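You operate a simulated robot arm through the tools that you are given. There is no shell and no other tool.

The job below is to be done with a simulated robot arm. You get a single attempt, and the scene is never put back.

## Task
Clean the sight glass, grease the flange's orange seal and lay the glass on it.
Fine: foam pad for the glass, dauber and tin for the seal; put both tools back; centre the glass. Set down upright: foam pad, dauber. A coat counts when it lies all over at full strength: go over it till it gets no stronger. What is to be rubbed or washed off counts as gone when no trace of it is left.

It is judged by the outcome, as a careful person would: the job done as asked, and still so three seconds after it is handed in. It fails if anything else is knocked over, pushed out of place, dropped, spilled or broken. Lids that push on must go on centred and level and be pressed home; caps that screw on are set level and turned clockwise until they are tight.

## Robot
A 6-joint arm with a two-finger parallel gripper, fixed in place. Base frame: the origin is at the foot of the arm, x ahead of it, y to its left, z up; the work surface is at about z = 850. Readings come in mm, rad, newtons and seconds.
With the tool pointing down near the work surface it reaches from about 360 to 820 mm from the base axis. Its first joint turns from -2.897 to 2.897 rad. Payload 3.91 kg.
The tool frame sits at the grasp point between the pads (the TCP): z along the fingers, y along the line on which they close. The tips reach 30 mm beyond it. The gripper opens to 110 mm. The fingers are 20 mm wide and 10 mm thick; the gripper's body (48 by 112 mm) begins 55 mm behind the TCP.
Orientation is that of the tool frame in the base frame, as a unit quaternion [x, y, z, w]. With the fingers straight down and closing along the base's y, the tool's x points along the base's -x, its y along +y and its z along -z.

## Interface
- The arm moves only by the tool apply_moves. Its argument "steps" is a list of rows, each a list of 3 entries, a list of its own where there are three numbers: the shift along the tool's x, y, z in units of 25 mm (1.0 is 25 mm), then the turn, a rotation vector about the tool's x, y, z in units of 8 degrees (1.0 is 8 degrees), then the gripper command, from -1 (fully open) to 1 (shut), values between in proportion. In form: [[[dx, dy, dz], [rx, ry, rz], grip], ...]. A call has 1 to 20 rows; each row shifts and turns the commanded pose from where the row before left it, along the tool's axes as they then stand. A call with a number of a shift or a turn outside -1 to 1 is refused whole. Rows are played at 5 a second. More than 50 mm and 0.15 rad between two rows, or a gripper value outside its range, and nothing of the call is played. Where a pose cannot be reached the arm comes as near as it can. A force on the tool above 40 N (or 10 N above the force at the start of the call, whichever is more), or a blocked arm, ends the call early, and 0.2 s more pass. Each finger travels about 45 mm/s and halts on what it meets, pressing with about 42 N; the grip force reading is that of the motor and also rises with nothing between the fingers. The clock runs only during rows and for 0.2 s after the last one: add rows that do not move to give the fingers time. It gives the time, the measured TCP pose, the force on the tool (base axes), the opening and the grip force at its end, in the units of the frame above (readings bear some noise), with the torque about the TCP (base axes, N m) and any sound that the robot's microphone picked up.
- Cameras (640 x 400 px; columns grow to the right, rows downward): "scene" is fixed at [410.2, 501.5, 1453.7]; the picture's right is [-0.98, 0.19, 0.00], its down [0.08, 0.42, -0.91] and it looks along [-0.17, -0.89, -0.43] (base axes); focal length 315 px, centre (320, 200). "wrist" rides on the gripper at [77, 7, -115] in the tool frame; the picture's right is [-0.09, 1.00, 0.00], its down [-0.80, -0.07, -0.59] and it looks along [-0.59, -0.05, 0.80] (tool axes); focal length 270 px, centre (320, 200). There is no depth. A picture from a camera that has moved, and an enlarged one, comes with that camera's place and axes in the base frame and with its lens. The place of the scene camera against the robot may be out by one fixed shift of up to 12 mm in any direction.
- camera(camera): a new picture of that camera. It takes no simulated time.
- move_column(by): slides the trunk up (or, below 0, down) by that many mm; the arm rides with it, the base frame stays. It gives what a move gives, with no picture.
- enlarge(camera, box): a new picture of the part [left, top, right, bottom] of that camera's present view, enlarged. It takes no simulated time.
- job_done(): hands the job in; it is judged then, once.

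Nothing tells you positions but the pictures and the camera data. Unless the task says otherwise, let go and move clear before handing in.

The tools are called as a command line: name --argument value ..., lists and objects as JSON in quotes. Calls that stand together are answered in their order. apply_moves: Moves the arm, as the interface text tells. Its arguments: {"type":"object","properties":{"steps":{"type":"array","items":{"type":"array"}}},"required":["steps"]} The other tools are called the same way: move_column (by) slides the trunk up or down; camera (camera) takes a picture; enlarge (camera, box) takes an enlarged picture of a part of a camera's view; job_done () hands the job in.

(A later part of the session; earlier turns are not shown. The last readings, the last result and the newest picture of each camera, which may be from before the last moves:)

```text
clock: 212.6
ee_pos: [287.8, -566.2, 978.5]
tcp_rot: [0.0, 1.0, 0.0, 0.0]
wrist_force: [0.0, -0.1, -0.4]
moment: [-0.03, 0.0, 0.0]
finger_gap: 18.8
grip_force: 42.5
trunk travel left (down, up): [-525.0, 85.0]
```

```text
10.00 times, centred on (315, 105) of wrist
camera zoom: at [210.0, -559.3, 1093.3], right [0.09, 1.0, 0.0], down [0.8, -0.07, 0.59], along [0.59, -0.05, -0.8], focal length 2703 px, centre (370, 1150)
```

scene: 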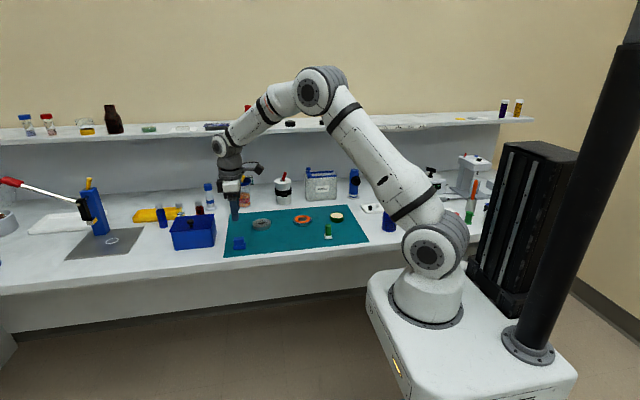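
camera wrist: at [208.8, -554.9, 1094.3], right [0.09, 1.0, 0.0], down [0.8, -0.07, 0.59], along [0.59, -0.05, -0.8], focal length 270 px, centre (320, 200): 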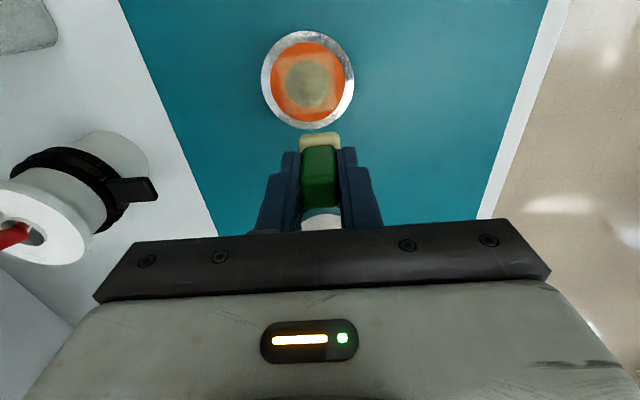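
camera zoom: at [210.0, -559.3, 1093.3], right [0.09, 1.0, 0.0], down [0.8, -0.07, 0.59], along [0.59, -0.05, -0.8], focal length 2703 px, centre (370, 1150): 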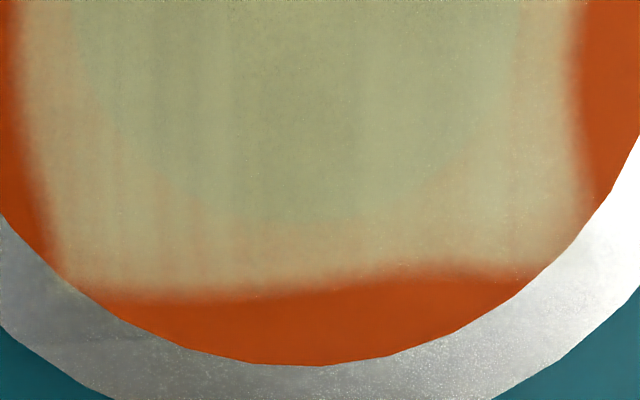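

The coat seems to have levelled off. To be sure the dauber isn't simply running dry, I'll reload it in the tin and go over once more.

apply_moves --steps '[[[0.934, -0.0137, 0], [0, 0, 0], 1], [[0.934, -0.0137, 0], [0, 0, 0], 1], [[0.934, -0.0137, 0], [0, 0, 0], 1], [[0.934, -0.0137, 0], [0, 0, 0], 1], [[0.934, -0.0137, 0], [0, 0, 0], 1], [[0.934, -0.0137, 0], [0, 0, 0], 1], [[0.934, -0.0137, 0], [0, 0, 0], 1], [[0, 0, 0], [0, 0, 0], 1], [[0, 0, 0.9], [0, 0, 0], 1], [[0, 0, 0.8], [0, 0, 0], 1], [[0, 0, 0.5], [0, 0, 0], 1], [[0, 0, 0], [0, 0, 0], 1], [[0, 0, 0], [0, 0, 0], 1]]'

enlarge --camera "wrist" --box '[260, 85, 380, 165]'

enlarge --camera "scene" --box '[315, 195, 360, 230]'

```text
clock: 215.4
ee_pos: [123.2, -568.3, 922.8]
tcp_rot: [0.0, 1.0, 0.0, 0.0]
wrist_force: [1.1, 0.1, -0.5]
moment: [-0.01, 0.0, -0.04]
finger_gap: 18.7
grip_force: 42.1
trunk travel left (down, up): [-525.0, 85.0]
```

```text
5.00 times, centred on (320, 125) of wrist
camera zoom: at [45.8, -561.6, 1038.0], right [0.09, 1.0, 0.0], down [0.8, -0.07, 0.59], along [0.59, -0.05, -0.8], focal length 1351 px, centre (320, 575)
```

zoom: 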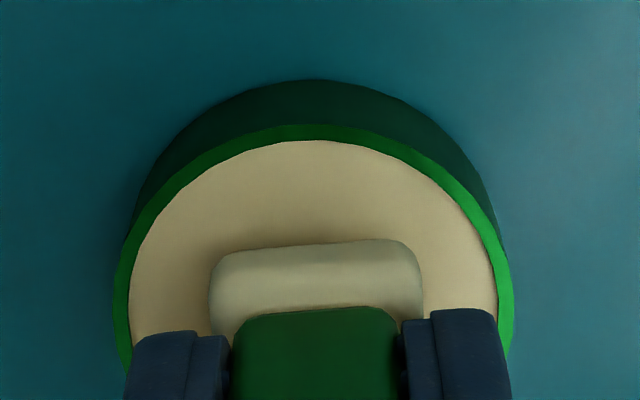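

```text
11.43 times, centred on (338, 212) of scene
camera zoom: at [410.2, 501.5, 1453.7], right [-0.98, 0.19, 0.0], down [0.08, 0.42, -0.91], along [-0.17, -0.89, -0.43], focal length 3598 px, centre (120, 57)
```

zoom: 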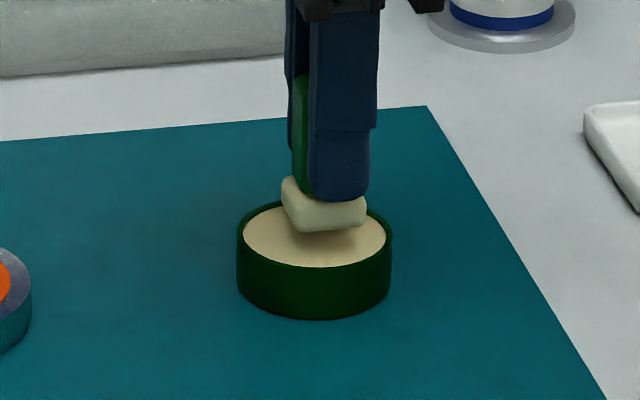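

The dauber looks paler than after its first dip, so a reload is worthwhile. I'll dip it gently.

apply_moves --steps '[[[0, 0, 0.14], [0, 0, 0], 1], [[0, 0, 0.1], [0, 0, 0], 1], [[0, 0, 0], [0, 0, 0], 1]]'

apply_moves --steps '[[[0, 0, 0.04], [0, 0, 0], 1], [[0, 0, 0], [0, 0, 0], 1]]'

apply_moves --steps '[[[0, 0, 0.03], [0, 0, 0], 1], [[0, 0, 0], [0, 0, 0], 1]]'

enlarge --camera "scene" --box '[315, 195, 360, 230]'

```text
clock: 216.2
ee_pos: [122.6, -567.2, 915.8]
tcp_rot: [0.0, 1.0, 0.0, 0.0]
wrist_force: [-0.3, -0.3, -0.1]
moment: [0.01, 0.0, -0.01]
finger_gap: 18.9
grip_force: 42.2
trunk travel left (down, up): [-525.0, 85.0]
```

```text
clock: 216.8
ee_pos: [123.5, -568.0, 915.3]
tcp_rot: [0.001, 1.0, 0.0, 0.0]
wrist_force: [-0.6, -1.4, -0.2]
moment: [0.0, 0.0, 0.0]
finger_gap: 18.6
grip_force: 42.5
trunk travel left (down, up): [-525.0, 85.0]
```

```text
clock: 217.4
ee_pos: [122.0, -567.4, 914.7]
tcp_rot: [0.0, 1.0, 0.0, 0.0]
wrist_force: [0.1, -0.2, 1.2]
moment: [-0.02, -0.01, -0.03]
finger_gap: 18.7
grip_force: 42.2
trunk travel left (down, up): [-525.0, 85.0]
```

```text
11.43 times, centred on (338, 212) of scene
camera zoom: at [410.2, 501.5, 1453.7], right [-0.98, 0.19, 0.0], down [0.08, 0.42, -0.91], along [-0.17, -0.89, -0.43], focal length 3598 px, centre (120, 57)
```

zoom: 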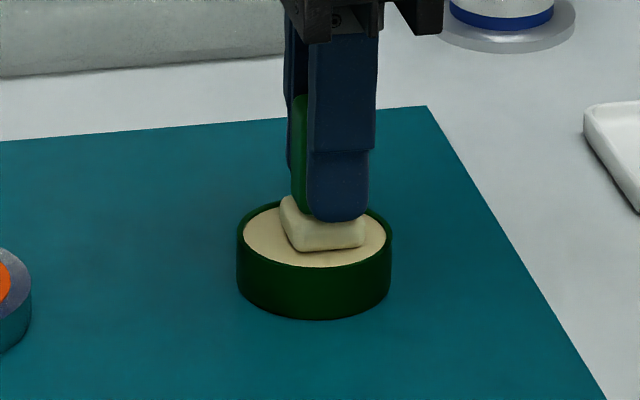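

apply_moves --steps '[[[0, 0, 0.03], [0, 0, 0], 1], [[0, 0, 0], [0, 0, 0], 1], [[0, 0, 0], [0, 0, 0], 1]]'

apply_moves --steps '[[[0, 0, 0.02], [0, 0, 0], 1], [[0, 0, 0], [0, 0, 0], 1], [[0, 0, 0], [0, 0, 0], 1]]'

enlarge --camera "scene" --box '[315, 195, 360, 230]'

```text
clock: 218.2
ee_pos: [122.9, -568.2, 915.4]
tcp_rot: [0.0, 1.0, -0.002, 0.0]
wrist_force: [0.2, 0.0, 4.5]
moment: [0.02, -0.01, -0.02]
finger_gap: 18.6
grip_force: 42.0
trunk travel left (down, up): [-525.0, 85.0]
```

```text
clock: 219.0
ee_pos: [122.4, -568.4, 913.9]
tcp_rot: [0.0, 1.0, -0.001, 0.001]
wrist_force: [-1.9, -1.2, 9.1]
moment: [-0.03, 0.01, -0.03]
finger_gap: 18.8
grip_force: 42.3
trunk travel left (down, up): [-525.0, 85.0]
```

```text
11.43 times, centred on (338, 212) of scene
camera zoom: at [410.2, 501.5, 1453.7], right [-0.98, 0.19, 0.0], down [0.08, 0.42, -0.91], along [-0.17, -0.89, -0.43], focal length 3598 px, centre (120, 57)
```

zoom: 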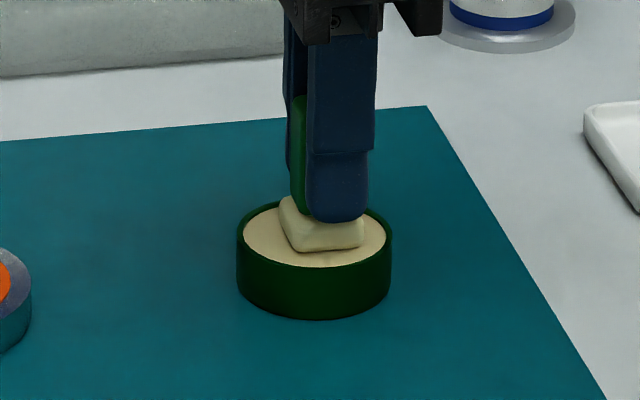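

apply_moves --steps '[[[0, 0, -0.16], [0, 0, 0], 1], [[0, 0, -0.4], [0, 0, 0], 1], [[0, 0, -1], [0, 0, 0], 1], [[0, 0, -1], [0, 0, 0], 1], [[-0.835, 0.0543, 0], [0, 0, 0], 1], [[-0.835, 0.0543, 0], [0, 0, 0], 1], [[-0.835, 0.0543, 0], [0, 0, 0], 1], [[-0.835, 0.0543, 0], [0, 0, 0], 1], [[-0.835, 0.0543, 0], [0, 0, 0], 1], [[-0.835, 0.0543, 0], [0, 0, 0], 1], [[-0.834, 0.0543, 0], [0, 0, 0], 1], [[0, 0, 0], [0, 0, 0], 1], [[0, 0, 0.9], [0, 0, 0], 1], [[0, 0, 0.9], [0, 0, 0], 1], [[0, 0, 0.5], [0, 0, 0], 1], [[0, 0, 0.3], [0, 0, 0], 1], [[0, 0, 0.06], [0, 0, 0], 1], [[0, 0, 0], [0, 0, 0], 1], [[0, 0, 0], [0, 0, 0], 1]]'

enlarge --camera "scene" --box '[280, 200, 330, 235]'

camera --camera "wrist"

```text
clock: 223.0
ee_pos: [269.8, -557.0, 909.5]
tcp_rot: [-0.001, 1.0, 0.0, 0.0]
wrist_force: [-0.3, 0.1, 0.3]
moment: [-0.02, -0.02, 0.02]
finger_gap: 19.0
grip_force: 42.2
trunk travel left (down, up): [-525.0, 85.0]
```

```text
11.43 times, centred on (305, 218) of scene
camera zoom: at [410.2, 501.5, 1453.7], right [-0.98, 0.19, 0.0], down [0.08, 0.42, -0.91], along [-0.17, -0.89, -0.43], focal length 3598 px, centre (491, 0)
```

zoom: 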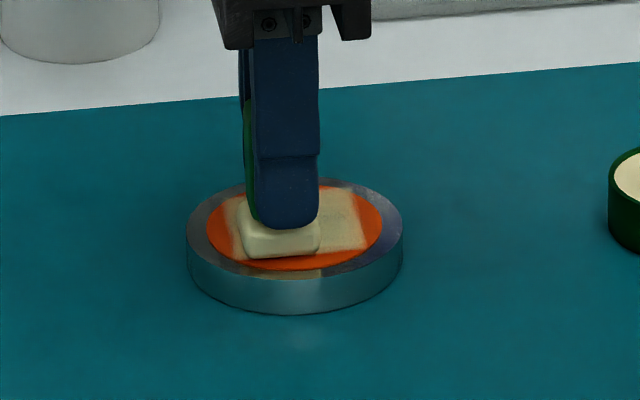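

```text
taken
camera wrist: at [192.1, -550.8, 1026.5], right [0.09, 1.0, 0.0], down [0.8, -0.07, 0.59], along [0.59, -0.05, -0.8], focal length 270 px, centre (320, 200)
```

wrist: 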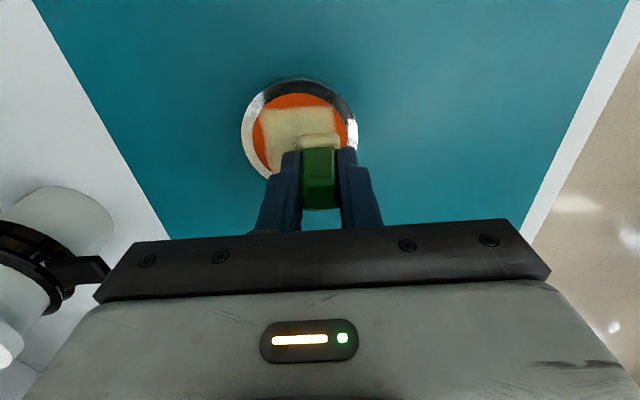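

apply_moves --steps '[[[0, 0, 0.03], [0, 0, 0], 1], [[0, 0, 0], [0, 0, 0], 1]]'

apply_moves --steps '[[[0, 0, 0.024], [0, 0, 0], 1], [[0, 0, 0], [0, 0, 0], 1]]'

apply_moves --steps '[[[0, 0, 0.02], [0, 0, 0], 1], [[0, 0, 0], [0, 0, 0], 1]]'

```text
clock: 223.6
ee_pos: [269.0, -558.4, 911.3]
tcp_rot: [0.0, 1.0, 0.0, 0.001]
wrist_force: [-0.1, 0.3, 0.0]
moment: [-0.02, 0.0, 0.04]
finger_gap: 18.4
grip_force: 42.1
trunk travel left (down, up): [-525.0, 85.0]
```

```text
clock: 224.2
ee_pos: [269.7, -557.3, 909.9]
tcp_rot: [0.0, 1.0, 0.0, 0.001]
wrist_force: [0.5, -0.3, 0.2]
moment: [0.02, 0.0, -0.01]
finger_gap: 18.9
grip_force: 41.9
trunk travel left (down, up): [-525.0, 85.0]
```

```text
clock: 224.8
ee_pos: [269.1, -557.8, 911.2]
tcp_rot: [0.0, 1.0, 0.0, 0.0]
wrist_force: [-0.8, 1.9, 4.2]
moment: [0.03, 0.07, 0.02]
finger_gap: 18.7
grip_force: 42.4
trunk travel left (down, up): [-525.0, 85.0]
```

apply_moves --steps '[[[0, 0, 0.03], [0, 0, 0], 1], [[0, 0, 0], [0, 0, 0], 1], [[0, -0.055, 0], [0, 0, 0], 1], [[0, -0.055, 0], [0, 0, 0], 1], [[0, -0.055, 0], [0, 0, 0], 1], [[0, -0.055, 0], [0, 0, 0], 1], [[0, 0, 0], [0, 0, 0], 1]]'

enlarge --camera "scene" --box '[280, 200, 330, 235]'

```text
clock: 226.4
ee_pos: [269.4, -562.3, 909.9]
tcp_rot: [0.0, 1.0, 0.0, 0.0]
wrist_force: [0.5, 4.4, 15.8]
moment: [0.18, -0.06, 0.01]
finger_gap: 18.6
grip_force: 42.0
trunk travel left (down, up): [-525.0, 85.0]
```

```text
11.43 times, centred on (305, 218) of scene
camera zoom: at [410.2, 501.5, 1453.7], right [-0.98, 0.19, 0.0], down [0.08, 0.42, -0.91], along [-0.17, -0.89, -0.43], focal length 3598 px, centre (491, 0)
```

zoom: 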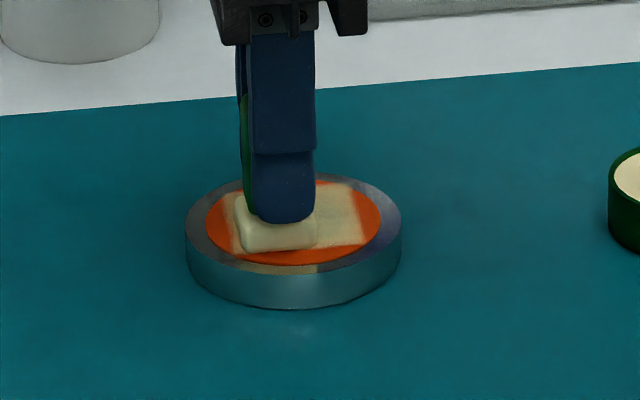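

apply_moves --steps '[[[-0.12, -0.12, -0.03], [0, 0, 0], 1], [[0.24, 0, 0], [0, 0, 0], 1], [[0, 0.24, 0], [0, 0, 0], 1], [[-0.24, 0, 0], [0, 0, 0], 1], [[0, -0.24, 0], [0, 0, 0], 1], [[0.24, 0, 0], [0, 0, 0], 1], [[0, 0.24, 0], [0, 0, 0], 1], [[-0.24, 0, 0], [0, 0, 0], 1], [[0, -0.24, 0], [0, 0, 0], 1], [[0.24, 0, 0], [0, 0, 0], 1], [[0, 0.24, 0], [0, 0, 0], 1], [[-0.24, 0, 0], [0, 0, 0], 1], [[0, -0.24, 0], [0, 0, 0], 1], [[0.24, 0, 0], [0, 0, 0], 1], [[0, 0.24, 0], [0, 0, 0], 1], [[-0.24, 0, 0], [0, 0, 0], 1], [[0.12, -0.12, 0], [0, 0, 0], 1], [[0, 0, -0.16], [0, 0, 0], 1], [[0.8, 0, 0], [0, 0, 0], 1], [[0, 0, 0.16], [0, 0, 0], 1]]'

apply_moves --steps '[[[-0.12, -0.12, 0], [0, 0, 0], 1], [[0.24, 0, 0], [0, 0, 0], 1], [[0, 0.24, 0], [0, 0, 0], 1], [[-0.24, 0, 0], [0, 0, 0], 1], [[0, -0.24, 0], [0, 0, 0], 1], [[0.24, 0, 0], [0, 0, 0], 1], [[0, 0.24, 0], [0, 0, 0], 1], [[-0.24, 0, 0], [0, 0, 0], 1], [[0, -0.24, 0], [0, 0, 0], 1], [[0.24, 0, 0], [0, 0, 0], 1], [[0, 0.24, 0], [0, 0, 0], 1], [[-0.24, 0, 0], [0, 0, 0], 1], [[0, -0.24, 0], [0, 0, 0], 1], [[0.24, 0, 0], [0, 0, 0], 1], [[0, 0.24, 0], [0, 0, 0], 1], [[-0.24, 0, 0], [0, 0, 0], 1], [[0.12, -0.12, 0], [0, 0, 0], 1], [[0, 0, -0.16], [0, 0, 0], 1], [[0, -0.8, 0], [0, 0, 0], 1], [[0, 0, 0.16], [0, 0, 0], 1]]'

enlarge --camera "scene" --box '[280, 200, 330, 235]'

```text
clock: 230.6
ee_pos: [250.5, -562.9, 910.1]
tcp_rot: [0.0, 1.0, 0.0, 0.0]
wrist_force: [-1.3, 1.7, 4.7]
moment: [0.08, -0.01, -0.02]
finger_gap: 18.5
grip_force: 42.2
trunk travel left (down, up): [-525.0, 85.0]
```

```text
clock: 234.8
ee_pos: [250.2, -585.5, 909.8]
tcp_rot: [0.0, 1.0, -0.001, 0.001]
wrist_force: [0.8, -0.4, 7.8]
moment: [-0.03, -0.02, -0.01]
finger_gap: 18.5
grip_force: 42.1
trunk travel left (down, up): [-525.0, 85.0]
```

```text
11.43 times, centred on (305, 218) of scene
camera zoom: at [410.2, 501.5, 1453.7], right [-0.98, 0.19, 0.0], down [0.08, 0.42, -0.91], along [-0.17, -0.89, -0.43], focal length 3598 px, centre (491, 0)
```

zoom: 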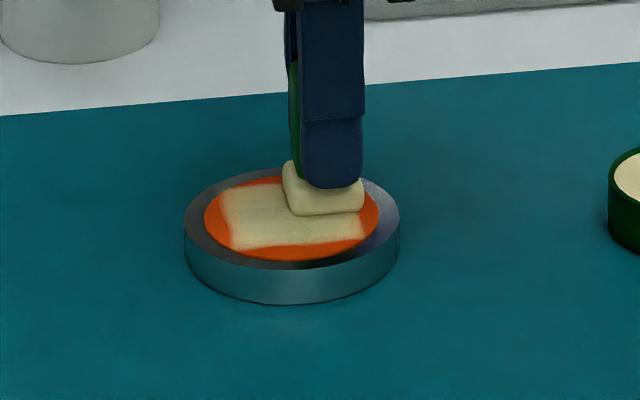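

apply_moves --steps '[[[-0.12, -0.12, 0], [0, 0, 0], 1], [[0.24, 0, 0], [0, 0, 0], 1], [[0, 0.24, 0], [0, 0, 0], 1], [[-0.24, 0, 0], [0, 0, 0], 1], [[0, -0.24, 0], [0, 0, 0], 1], [[0.24, 0, 0], [0, 0, 0], 1], [[0, 0.24, 0], [0, 0, 0], 1], [[-0.24, 0, 0], [0, 0, 0], 1], [[0, -0.24, 0], [0, 0, 0], 1], [[0.24, 0, 0], [0, 0, 0], 1], [[0, 0.24, 0], [0, 0, 0], 1], [[-0.24, 0, 0], [0, 0, 0], 1], [[0, -0.24, 0], [0, 0, 0], 1], [[0.24, 0, 0], [0, 0, 0], 1], [[0, 0.24, 0], [0, 0, 0], 1], [[-0.24, 0, 0], [0, 0, 0], 1], [[0.12, -0.12, 0], [0, 0, 0], 1], [[0, 0, -0.16], [0, 0, 0], 1], [[-0.8, 0, 0], [0, 0, 0], 1], [[0, 0, 0.16], [0, 0, 0], 1]]'

apply_moves --steps '[[[-0.12, -0.12, 0], [0, 0, 0], 1], [[0.24, 0, 0], [0, 0, 0], 1], [[0, 0.24, 0], [0, 0, 0], 1], [[-0.24, 0, 0], [0, 0, 0], 1], [[0, -0.24, 0], [0, 0, 0], 1], [[0.24, 0, 0], [0, 0, 0], 1], [[0, 0.24, 0], [0, 0, 0], 1], [[-0.24, 0, 0], [0, 0, 0], 1], [[0, -0.24, 0], [0, 0, 0], 1], [[0.24, 0, 0], [0, 0, 0], 1], [[0, 0.24, 0], [0, 0, 0], 1], [[-0.24, 0, 0], [0, 0, 0], 1], [[0, -0.24, 0], [0, 0, 0], 1], [[0.24, 0, 0], [0, 0, 0], 1], [[0, 0.24, 0], [0, 0, 0], 1], [[-0.24, 0, 0], [0, 0, 0], 1], [[0.12, -0.12, 0], [0, 0, 0], 1]]'

apply_moves --steps '[[[0, 0, -0.2], [0, 0, 0], 1], [[0, 0, -0.6], [0, 0, 0], 1], [[0, 0, -1], [0, 0, 0], 1], [[-0.3, 0.4, -0.92], [0, 0, 0], 1], [[-0.3, 0.4, 0], [0, 0, 0], 1], [[0, 0, 0], [0, 0, 0], 1], [[0, 0, 0], [0, 0, 0], 1]]'

enlarge --camera "wrist" --box '[240, 20, 370, 140]'

enlarge --camera "wrist" --box '[270, 55, 330, 95]'

enlarge --camera "scene" --box '[280, 200, 330, 235]'

```text
clock: 239.0
ee_pos: [270.2, -583.9, 908.9]
tcp_rot: [0.0, 1.0, 0.0, -0.001]
wrist_force: [-2.0, 0.7, 0.7]
moment: [0.02, 0.02, 0.02]
finger_gap: 18.7
grip_force: 41.7
trunk travel left (down, up): [-525.0, 85.0]
```

```text
clock: 242.6
ee_pos: [270.6, -583.6, 910.8]
tcp_rot: [0.0, 1.0, 0.0, 0.0]
wrist_force: [0.1, -0.2, -1.3]
moment: [-0.01, -0.01, 0.02]
finger_gap: 18.6
grip_force: 41.7
trunk travel left (down, up): [-525.0, 85.0]
```

```text
clock: 244.2
ee_pos: [285.6, -562.8, 977.2]
tcp_rot: [0.0, 1.0, 0.001, 0.0]
wrist_force: [0.7, -0.2, -0.3]
moment: [0.0, 0.0, -0.02]
finger_gap: 18.7
grip_force: 42.1
trunk travel left (down, up): [-525.0, 85.0]
```

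```text
3.33 times, centred on (305, 80) of wrist
camera zoom: at [208.2, -557.2, 1092.8], right [0.09, 1.0, 0.0], down [0.8, -0.07, 0.59], along [0.59, -0.05, -0.8], focal length 901 px, centre (370, 600)
```

zoom: 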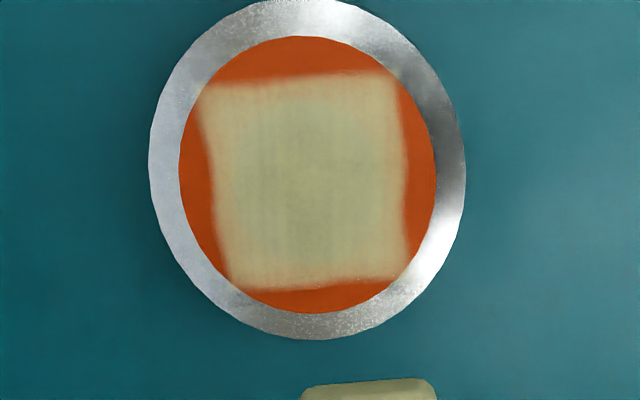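

```text
10.00 times, centred on (300, 75) of wrist
camera zoom: at [208.2, -557.2, 1092.8], right [0.09, 1.0, 0.0], down [0.8, -0.07, 0.59], along [0.59, -0.05, -0.8], focal length 2703 px, centre (520, 1450)
```

zoom: 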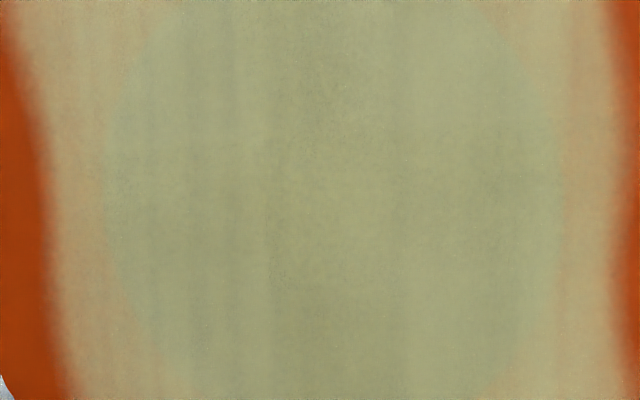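

```text
11.43 times, centred on (305, 218) of scene
camera zoom: at [410.2, 501.5, 1453.7], right [-0.98, 0.19, 0.0], down [0.08, 0.42, -0.91], along [-0.17, -0.89, -0.43], focal length 3598 px, centre (491, 0)
```

zoom: 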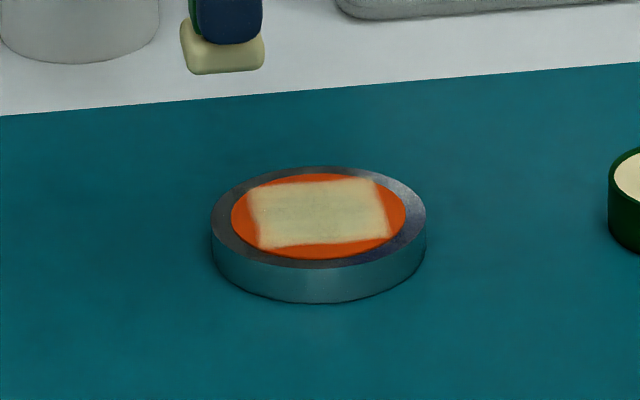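

The coat hasn't become any stronger after the reload, so it is at full strength. I'll drag the flange back about 9.5 mm in x to its original place before returning the dauber.

apply_moves --steps '[[[0.96, -0.21, 0], [0, 0, 0], 1], [[0.96, -0.21, 0], [0, 0, 0], 1], [[0, 0, 0.9], [0, 0, 0], 1], [[0, 0, 0.9], [0, 0, 0], 1], [[0, 0, 0.5], [0, 0, 0], 1], [[0, 0, 0.3], [0, 0, 0], 1], [[0, 0, 0.1], [0, 0, 0], 1], [[0, 0, 0.03], [0, 0, 0], 1], [[0, 0, 0], [0, 0, 0], 1], [[0, 0, 0], [0, 0, 0], 1]]'

```text
clock: 246.4
ee_pos: [237.0, -574.8, 910.2]
tcp_rot: [0.0, 1.0, 0.0, 0.0]
wrist_force: [0.9, 0.4, 2.8]
moment: [0.01, -0.01, 0.02]
finger_gap: 18.8
grip_force: 42.0
trunk travel left (down, up): [-525.0, 85.0]
```

apply_moves --steps '[[[0, 0, 0.03], [0, 0, 0], 1], [[0, 0, 0.01], [0, 0, 0], 1], [[0, 0, 0], [0, 0, 0], 1]]'

apply_moves --steps '[[[-0.07, 0, 0], [0, 0, 0], 1], [[-0.07, 0, 0], [0, 0, 0], 1], [[-0.07, 0, 0], [0, 0, 0], 1], [[-0.07, 0.01, 0], [0, 0, 0], 1], [[-0.06, 0.01, 0], [0, 0, 0], 1], [[0, 0, 0], [0, 0, 0], 1]]'

enlarge --camera "scene" --box '[280, 200, 330, 235]'

```text
clock: 247.2
ee_pos: [236.3, -574.7, 909.6]
tcp_rot: [0.0, 1.0, -0.001, 0.0]
wrist_force: [0.5, -0.4, 10.1]
moment: [0.01, -0.06, -0.01]
finger_gap: 18.5
grip_force: 42.2
trunk travel left (down, up): [-525.0, 85.0]
```

```text
clock: 248.6
ee_pos: [244.0, -572.3, 910.0]
tcp_rot: [0.0, 1.0, -0.001, 0.0]
wrist_force: [-4.0, -0.8, 11.1]
moment: [-0.02, 0.18, -0.01]
finger_gap: 18.7
grip_force: 41.9
trunk travel left (down, up): [-525.0, 85.0]
```

```text
11.43 times, centred on (305, 218) of scene
camera zoom: at [410.2, 501.5, 1453.7], right [-0.98, 0.19, 0.0], down [0.08, 0.42, -0.91], along [-0.17, -0.89, -0.43], focal length 3598 px, centre (491, 0)
```

zoom: 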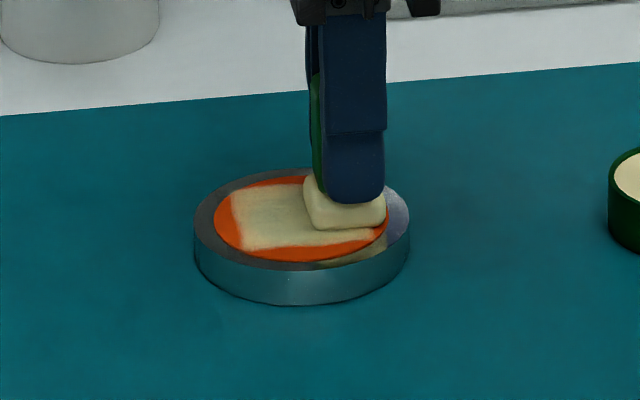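

apply_moves --steps '[[[-0.06, 0, 0.006], [0, 0, 0], 1], [[-0.06, 0, 0], [0, 0, 0], 1], [[-0.05, 0, 0], [0, 0, 0], 1], [[0, 0, 0], [0, 0, 0], 1]]'

enlarge --camera "scene" --box '[280, 200, 330, 235]'

```text
clock: 249.6
ee_pos: [249.1, -573.0, 909.0]
tcp_rot: [0.0, 1.0, 0.0, 0.001]
wrist_force: [-4.4, -0.2, 16.5]
moment: [-0.05, 0.2, 0.02]
finger_gap: 18.5
grip_force: 42.0
trunk travel left (down, up): [-525.0, 85.0]
```

```text
11.43 times, centred on (305, 218) of scene
camera zoom: at [410.2, 501.5, 1453.7], right [-0.98, 0.19, 0.0], down [0.08, 0.42, -0.91], along [-0.17, -0.89, -0.43], focal length 3598 px, centre (491, 0)
```

zoom: 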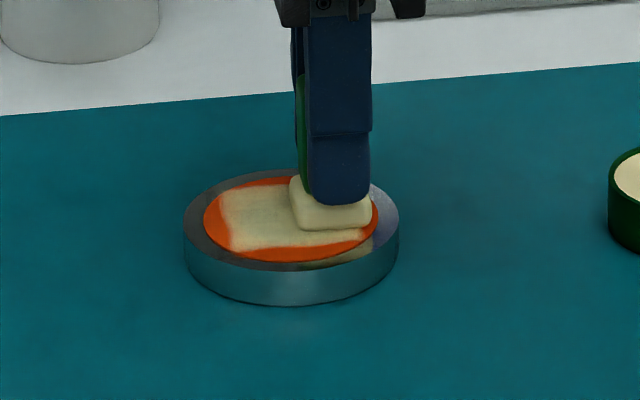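

The flange is back exactly on its starting spot, fully coated. Now I'll return the dauber to its original place at (188, -446.6).

apply_moves --steps '[[[0, 0, -0.1], [0, 0, 0], 1], [[0, 0, -0.7], [0, 0, 0], 1], [[0, 0, -1], [0, 0, 0], 1], [[0, 0, -1], [0, 0, 0], 1], [[0.4123, 0.854, 0], [0, 0, 0], 1], [[0.4123, 0.854, 0], [0, 0, 0], 1], [[0.4123, 0.854, 0], [0, 0, 0], 1], [[0.4123, 0.854, 0], [0, 0, 0], 1], [[0.4123, 0.854, 0], [0, 0, 0], 1], [[0.4125, 0.854, 0], [0, 0, 0], 1], [[0, 0, 0], [0, 0, 0], 1], [[0, 0, 0.9], [0, 0, 0], 1], [[0, 0, 0.9], [0, 0, 0], 1], [[0, 0, 0.8], [0, 0, 0], 1], [[0, 0, 0.3], [0, 0, 0], 1], [[0, 0, 0.1], [0, 0, 0], 1], [[0, 0, 0], [0, 0, 0], 1]]'

enlarge --camera "scene" --box '[280, 190, 360, 250]'

camera --camera "wrist"

```text
clock: 253.2
ee_pos: [186.5, -445.7, 903.1]
tcp_rot: [0.0, 1.0, 0.0, 0.0]
wrist_force: [0.1, -0.4, -0.5]
moment: [0.03, 0.01, 0.0]
finger_gap: 18.5
grip_force: 41.6
trunk travel left (down, up): [-525.0, 85.0]
```

```text
6.67 times, centred on (320, 220) of scene
camera zoom: at [410.2, 501.5, 1453.7], right [-0.98, 0.19, 0.0], down [0.08, 0.42, -0.91], along [-0.17, -0.89, -0.43], focal length 2099 px, centre (320, 67)
```

zoom: 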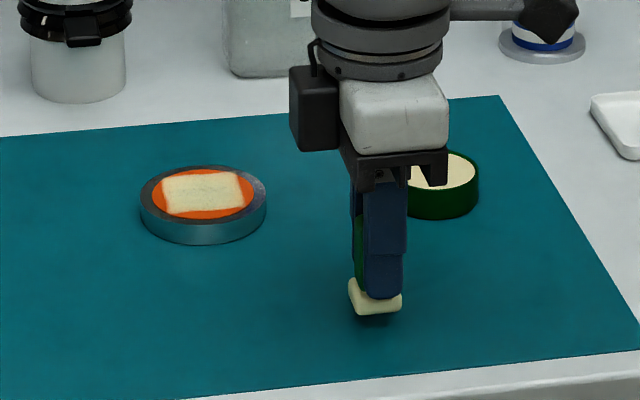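

```text
taken
camera wrist: at [110.6, -439.7, 1018.7], right [0.09, 1.0, 0.0], down [0.8, -0.07, 0.59], along [0.59, -0.05, -0.8], focal length 270 px, centre (320, 200)
```

wrist: 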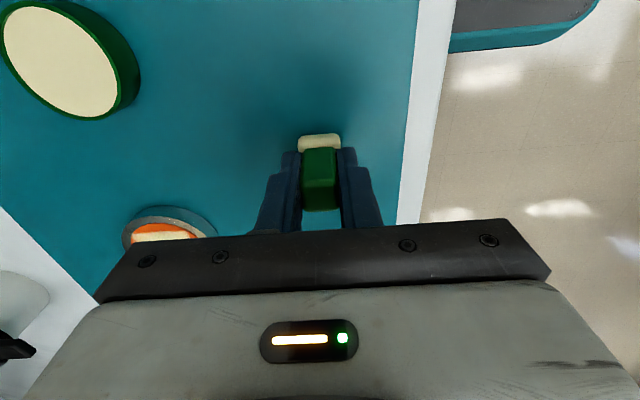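

apply_moves --steps '[[[0, 0, 0.08], [0, 0, 0], 1], [[0, 0, 0.08], [0, 0, 0], 1], [[0, 0, 0], [0, 0, 0], 1]]'

apply_moves --steps '[[[0, 0, 0.03], [0, 0, 0], 1], [[0, 0, 0], [0, 0, 0], 1]]'

apply_moves --steps '[[[0, 0, 0.03], [0, 0, 0], 1], [[0, 0, 0], [0, 0, 0], 1]]'

apply_moves --steps '[[[0, 0, 0.03], [0, 0, 0], 1], [[0, 0, 0], [0, 0, 0], 1]]'

enlarge --camera "scene" --box '[310, 215, 350, 245]'

```text
clock: 254.0
ee_pos: [188.0, -446.2, 899.3]
tcp_rot: [0.0, 1.0, 0.001, 0.0]
wrist_force: [0.9, -0.6, -0.6]
moment: [0.01, 0.02, -0.01]
finger_gap: 18.4
grip_force: 41.4
trunk travel left (down, up): [-525.0, 85.0]
```

```text
clock: 254.6
ee_pos: [189.0, -446.2, 898.4]
tcp_rot: [0.0, 1.0, 0.0, 0.0]
wrist_force: [-0.2, 0.1, 0.5]
moment: [0.02, -0.01, 0.02]
finger_gap: 18.6
grip_force: 42.0
trunk travel left (down, up): [-525.0, 85.0]
```

```text
clock: 255.2
ee_pos: [187.9, -446.0, 898.2]
tcp_rot: [-0.001, 1.0, 0.0, 0.0]
wrist_force: [0.1, 0.7, -0.3]
moment: [0.0, -0.01, -0.01]
finger_gap: 18.8
grip_force: 42.5
trunk travel left (down, up): [-525.0, 85.0]
```

```text
clock: 255.8
ee_pos: [187.7, -446.8, 897.4]
tcp_rot: [0.001, 1.0, 0.001, -0.001]
wrist_force: [0.8, -0.3, 0.4]
moment: [-0.01, -0.01, 0.0]
finger_gap: 18.7
grip_force: 41.8
trunk travel left (down, up): [-525.0, 85.0]
```

```text
13.33 times, centred on (330, 230) of scene
camera zoom: at [410.2, 501.5, 1453.7], right [-0.98, 0.19, 0.0], down [0.08, 0.42, -0.91], along [-0.17, -0.89, -0.43], focal length 4198 px, centre (187, -200)
```

zoom: 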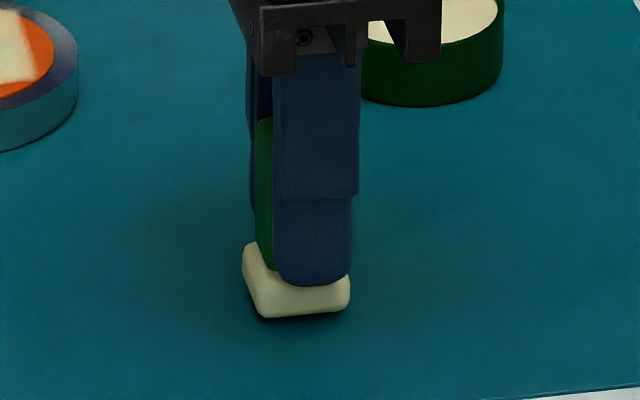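

apply_moves --steps '[[[0, 0, 0.03], [0, 0, 0], 1], [[0, 0, 0], [0, 0, 0], 1]]'

apply_moves --steps '[[[0, 0, 0.03], [0, 0, 0], 1], [[0, 0, 0], [0, 0, 0], 1]]'

enlarge --camera "scene" --box '[310, 215, 350, 245]'

```text
clock: 256.4
ee_pos: [187.8, -445.4, 897.0]
tcp_rot: [0.0, 1.0, 0.001, 0.0]
wrist_force: [0.0, 0.3, -0.7]
moment: [0.03, 0.0, 0.01]
finger_gap: 18.5
grip_force: 42.3
trunk travel left (down, up): [-525.0, 85.0]
```

```text
clock: 257.0
ee_pos: [187.6, -445.7, 895.3]
tcp_rot: [0.0, 1.0, 0.0, -0.001]
wrist_force: [-0.4, -0.8, 0.2]
moment: [-0.01, -0.01, 0.01]
finger_gap: 18.6
grip_force: 42.1
trunk travel left (down, up): [-525.0, 85.0]
```

```text
13.33 times, centred on (330, 230) of scene
camera zoom: at [410.2, 501.5, 1453.7], right [-0.98, 0.19, 0.0], down [0.08, 0.42, -0.91], along [-0.17, -0.89, -0.43], focal length 4198 px, centre (187, -200)
```

zoom: 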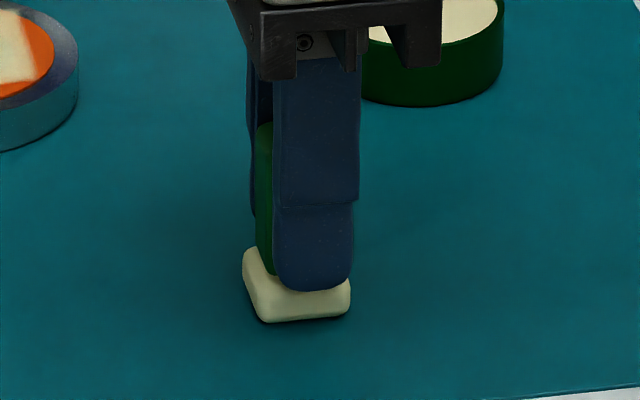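

apply_moves --steps '[[[0, 0, 0.02], [0, 0, 0], 1], [[0, 0, 0], [0, 0, 0], 1]]'

apply_moves --steps '[[[0, 0, 0.02], [0, 0, 0], 1], [[0, 0, 0], [0, 0, 0], 1]]'

apply_moves --steps '[[[0, 0, 0.02], [0, 0, 0], 1], [[0, 0, 0], [0, 0, 0], 1]]'

enlarge --camera "scene" --box '[310, 215, 350, 245]'

```text
clock: 257.6
ee_pos: [187.8, -445.5, 895.2]
tcp_rot: [-0.001, 1.0, 0.0, 0.0]
wrist_force: [-0.9, 0.5, 1.0]
moment: [-0.04, -0.02, -0.01]
finger_gap: 18.6
grip_force: 42.1
trunk travel left (down, up): [-525.0, 85.0]
```

```text
clock: 258.2
ee_pos: [188.1, -445.8, 894.8]
tcp_rot: [0.0, 1.0, 0.0, 0.0]
wrist_force: [-0.9, 1.6, 5.5]
moment: [0.09, 0.06, 0.01]
finger_gap: 18.5
grip_force: 41.9
trunk travel left (down, up): [-525.0, 85.0]
```

```text
clock: 258.8
ee_pos: [187.9, -446.3, 894.5]
tcp_rot: [0.001, 1.0, -0.001, 0.0]
wrist_force: [-0.5, -0.3, 9.3]
moment: [-0.05, 0.01, 0.01]
finger_gap: 18.8
grip_force: 42.2
trunk travel left (down, up): [-525.0, 85.0]
```

```text
13.33 times, centred on (330, 230) of scene
camera zoom: at [410.2, 501.5, 1453.7], right [-0.98, 0.19, 0.0], down [0.08, 0.42, -0.91], along [-0.17, -0.89, -0.43], focal length 4198 px, centre (187, -200)
```

zoom: 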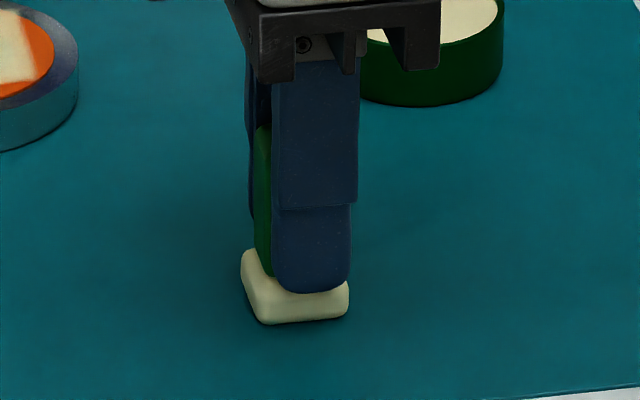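

apply_moves --steps '[[[0, 0, -0.02], [0, 0, 0], 1], [[0, 0, 0], [0, 0, 0], 0.5], [[0, 0, 0], [0, 0, 0], 0.2], [[0, 0, 0], [0, 0, 0], -0.1], [[0, 0, 0], [0, 0, 0], -0.1], [[0, 0, 0], [0, 0, 0], -0.1], [[0, 0, -0.4], [0, 0, 0], -0.1], [[0, 0, -0.8], [0, 0, 0], -0.1], [[0, 0, -1], [0, 0, 0], -0.1], [[0, 0, -1], [0, 0, 0], -0.1], [[0, 0, -0.9], [0, 0, 0], -0.1], [[0, 0, 0], [0, 0, 0], -0.1]]'

enlarge --camera "scene" --box '[280, 190, 370, 255]'

camera --camera "wrist"

```text
clock: 261.4
ee_pos: [187.7, -447.2, 996.9]
tcp_rot: [0.0, 1.0, 0.0, 0.0]
wrist_force: [1.2, 0.4, 0.4]
moment: [0.0, 0.0, -0.01]
finger_gap: 60.4
grip_force: 0.0
trunk travel left (down, up): [-525.0, 85.0]
```

```text
6.15 times, centred on (325, 222) of scene
camera zoom: at [410.2, 501.5, 1453.7], right [-0.98, 0.19, 0.0], down [0.08, 0.42, -0.91], along [-0.17, -0.89, -0.43], focal length 1938 px, centre (289, 62)
```

zoom: 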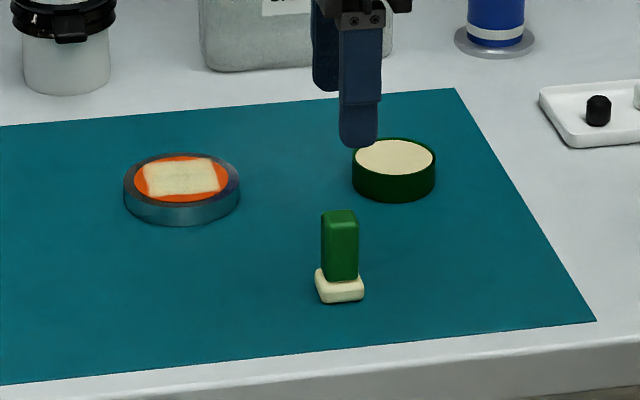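

```text
taken
camera wrist: at [110.5, -439.5, 1112.1], right [0.09, 1.0, 0.0], down [0.8, -0.07, 0.59], along [0.59, -0.05, -0.8], focal length 270 px, centre (320, 200)
```

wrist: 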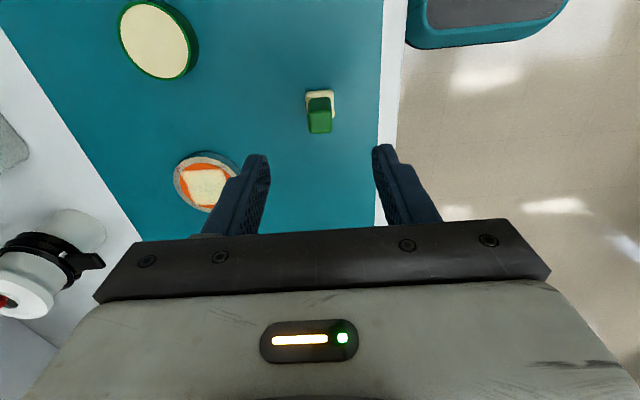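

The dauber stands upright and back in place. Next is the glass: I'll open the gripper wide and go for a precise look at it.

apply_moves --steps '[[[-0.849, -0.411, 0.04], [0, 0, 0], -1], [[-0.849, -0.411, 0.04], [0, 0, 0], -1], [[-0.849, -0.411, 0.04], [0, 0, 0], -1], [[-0.849, -0.411, 0.04], [0, 0, 0], -1], [[-0.849, -0.411, 0.04], [0, 0, 0], -1], [[-0.849, -0.411, 0.04], [0, 0, 0], -1], [[-0.849, -0.411, 0.04], [0, 0, 0], -1], [[-0.849, -0.411, 0.04], [0, 0, 0], -1], [[-0.849, -0.411, 0.04], [0, 0, 0], -1], [[-0.849, -0.411, 0.04], [0, 0, 0], -1], [[-0.849, -0.411, 0.04], [0, 0, 0], -1], [[-0.849, -0.411, 0.04], [0, 0, 0], -1], [[0, 0, 0], [0, 0, 0], -1], [[0, 0, 0], [0, 0, 0], -1]]'

apply_moves --steps '[[[0, 0, 0], [0, 0, 0], -1]]'

apply_moves --steps '[[[0, 0, 0], [0, 0, 0], -1]]'

camera --camera "wrist"

enlarge --camera "wrist" --box '[260, 30, 390, 150]'

```text
clock: 264.4
ee_pos: [444.6, -570.4, 986.1]
tcp_rot: [-0.001, 1.0, 0.0, 0.001]
wrist_force: [0.3, 0.8, 0.8]
moment: [0.0, 0.0, -0.01]
finger_gap: 109.9
grip_force: 0.1
trunk travel left (down, up): [-525.0, 85.0]
```

```text
clock: 264.8
ee_pos: [443.2, -569.3, 986.0]
tcp_rot: [0.0, 1.0, 0.0, 0.0]
wrist_force: [0.3, -0.1, 0.2]
moment: [0.01, -0.01, -0.01]
finger_gap: 109.9
grip_force: 0.1
trunk travel left (down, up): [-525.0, 85.0]
```

```text
clock: 265.2
ee_pos: [444.4, -569.9, 985.3]
tcp_rot: [0.0, 1.0, 0.0, 0.0]
wrist_force: [0.3, -0.6, -0.3]
moment: [-0.02, 0.02, -0.02]
finger_gap: 110.2
grip_force: 0.1
trunk travel left (down, up): [-525.0, 85.0]
```

```text
taken
camera wrist: at [366.5, -563.0, 1101.3], right [0.09, 1.0, 0.0], down [0.8, -0.07, 0.59], along [0.59, -0.05, -0.8], focal length 270 px, centre (320, 200)
```

wrist: 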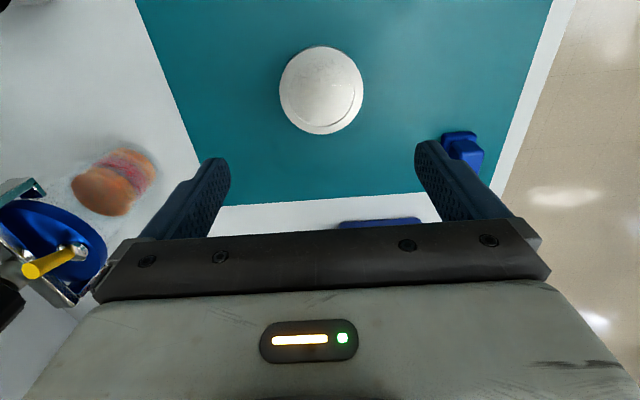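

```text
3.33 times, centred on (325, 90) of wrist
camera zoom: at [366.5, -563.0, 1101.3], right [0.09, 1.0, 0.0], down [0.8, -0.07, 0.59], along [0.59, -0.05, -0.8], focal length 901 px, centre (303, 567)
```

zoom: 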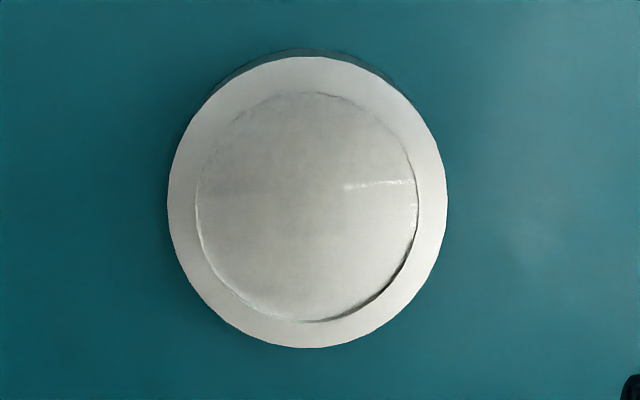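

The glass is clean and centred near (427, -567). I'll straddle it with the open fingers and descend.

apply_moves --steps '[[[0.684, 0.112, 0], [0, 0, 0], -1], [[0, 0, 0.9], [0, 0, 0], -1], [[0, 0, 0.9], [0, 0, 0], -1], [[0, 0, 0.9], [0, 0, 0], -1], [[0, 0, 0.7], [0, 0, 0], -1], [[0, 0, 0.3], [0, 0, 0], -1], [[0, 0, 0.1], [0, 0, 0], -1], [[0, 0, 0], [0, 0, 0], -1], [[0, 0, 0], [0, 0, 0], -1]]'

camera --camera "wrist"

enlarge --camera "scene" --box '[225, 190, 305, 250]'

```text
clock: 267.2
ee_pos: [425.3, -567.7, 890.6]
tcp_rot: [0.0, 1.0, 0.001, 0.0]
wrist_force: [0.5, 0.0, -0.7]
moment: [-0.01, 0.0, 0.02]
finger_gap: 110.2
grip_force: 0.1
trunk travel left (down, up): [-525.0, 85.0]
```

```text
taken
camera wrist: at [348.0, -561.0, 1005.5], right [0.09, 1.0, 0.0], down [0.8, -0.07, 0.59], along [0.59, -0.05, -0.8], focal length 270 px, centre (320, 200)
```

wrist: 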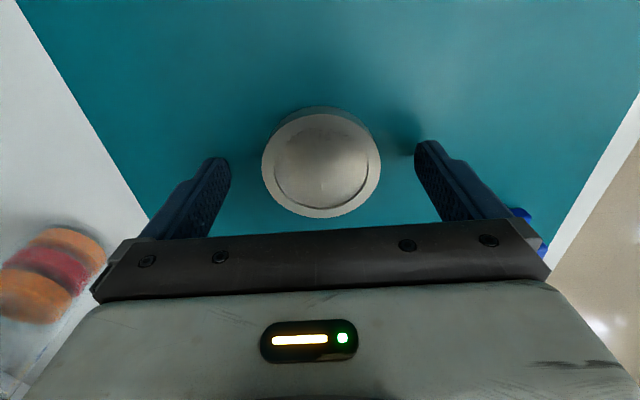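

```text
6.67 times, centred on (265, 220) of scene
camera zoom: at [410.2, 501.5, 1453.7], right [-0.98, 0.19, 0.0], down [0.08, 0.42, -0.91], along [-0.17, -0.89, -0.43], focal length 2099 px, centre (687, 67)
```

zoom: 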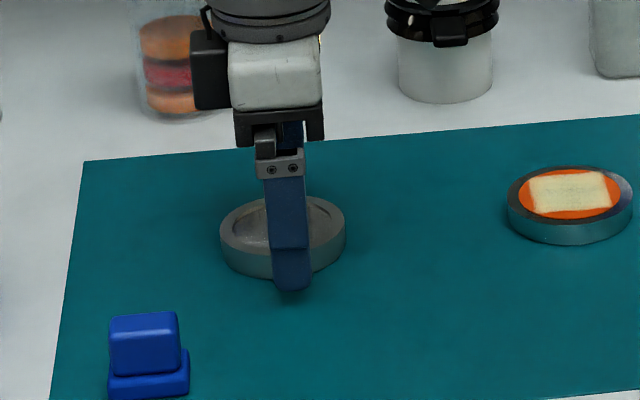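

The finger line looks about 4 to 5 mm short of the glass centre in x, so I'll shift and re-check before closing.

apply_moves --steps '[[[-0.18, 0, 0], [0, 0, 0], -1], [[0, 0, 0.06], [0, 0, 0], -1], [[0, 0, 0], [0, 0, 0], -1]]'

enlarge --camera "wrist" --box '[200, 95, 440, 235]'

enlarge --camera "scene" --box '[245, 205, 285, 235]'

```text
clock: 268.0
ee_pos: [430.1, -566.4, 889.9]
tcp_rot: [0.0, 1.0, 0.0, 0.0]
wrist_force: [-0.2, 0.2, -1.4]
moment: [0.02, 0.01, 0.01]
finger_gap: 109.7
grip_force: 0.1
trunk travel left (down, up): [-525.0, 85.0]
```

```text
2.67 times, centred on (320, 165) of wrist
camera zoom: at [352.8, -560.5, 1003.7], right [0.09, 1.0, 0.0], down [0.8, -0.07, 0.59], along [0.59, -0.05, -0.8], focal length 721 px, centre (320, 293)
```

zoom: 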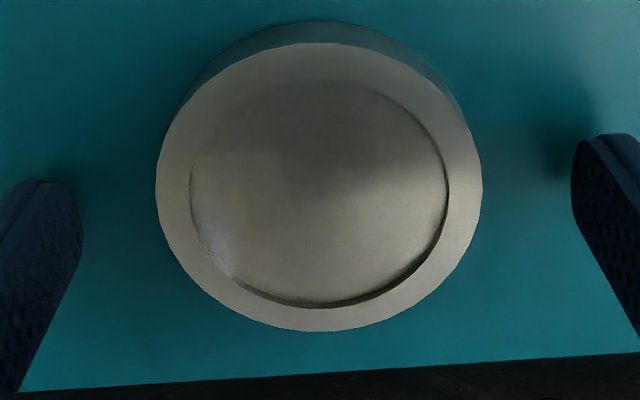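

```text
13.33 times, centred on (265, 220) of scene
camera zoom: at [410.2, 501.5, 1453.7], right [-0.98, 0.19, 0.0], down [0.08, 0.42, -0.91], along [-0.17, -0.89, -0.43], focal length 4198 px, centre (1053, -67)
```

zoom: 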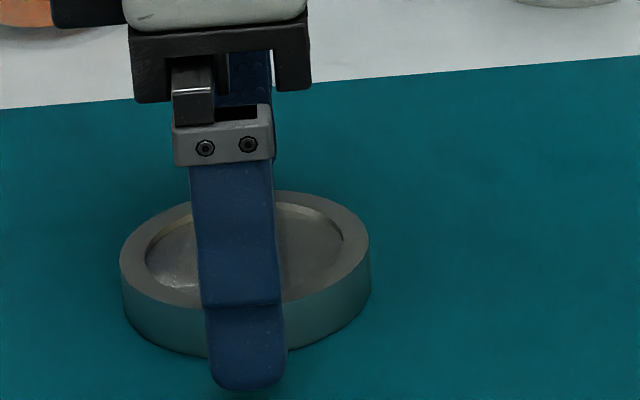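

Alignment is now within about 1 mm, and the fingertips are about 4 mm above the mat. Closing on the glass.

apply_moves --steps '[[[0, 0, 0], [0, 0, 0], 0], [[0, 0, 0], [0, 0, 0], 0], [[0, 0, 0], [0, 0, 0], 0.5], [[0, 0, 0], [0, 0, 0], 1], [[0, 0, 0], [0, 0, 0], 1], [[0, 0, 0], [0, 0, 0], 1], [[0, 0, 0], [0, 0, 0], 1]]'

camera --camera "wrist"

enlarge --camera "scene" --box '[245, 205, 285, 235]'

```text
clock: 269.6
ee_pos: [429.7, -566.9, 888.6]
tcp_rot: [0.0, 1.0, 0.0, 0.0]
wrist_force: [1.2, 0.3, 0.0]
moment: [-0.02, -0.03, 0.07]
finger_gap: 67.8
grip_force: 42.5
trunk travel left (down, up): [-525.0, 85.0]
```

```text
taken
camera wrist: at [352.7, -560.6, 1003.8], right [0.09, 1.0, 0.0], down [0.8, -0.07, 0.59], along [0.59, -0.05, -0.8], focal length 270 px, centre (320, 200)
```

wrist: 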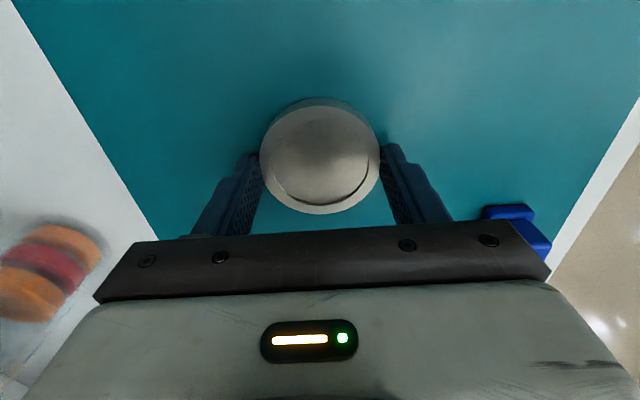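

```text
13.33 times, centred on (265, 220) of scene
camera zoom: at [410.2, 501.5, 1453.7], right [-0.98, 0.19, 0.0], down [0.08, 0.42, -0.91], along [-0.17, -0.89, -0.43], focal length 4198 px, centre (1053, -67)
```

zoom: 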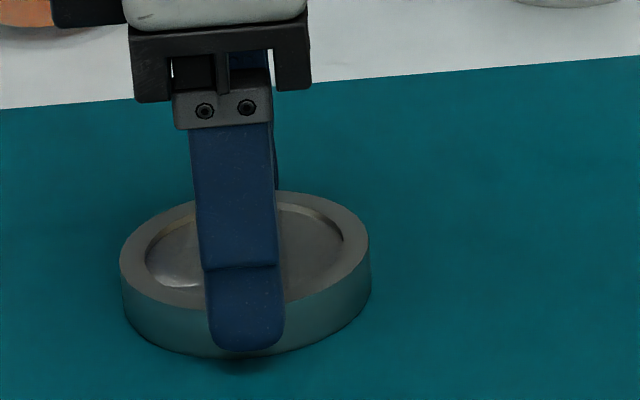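

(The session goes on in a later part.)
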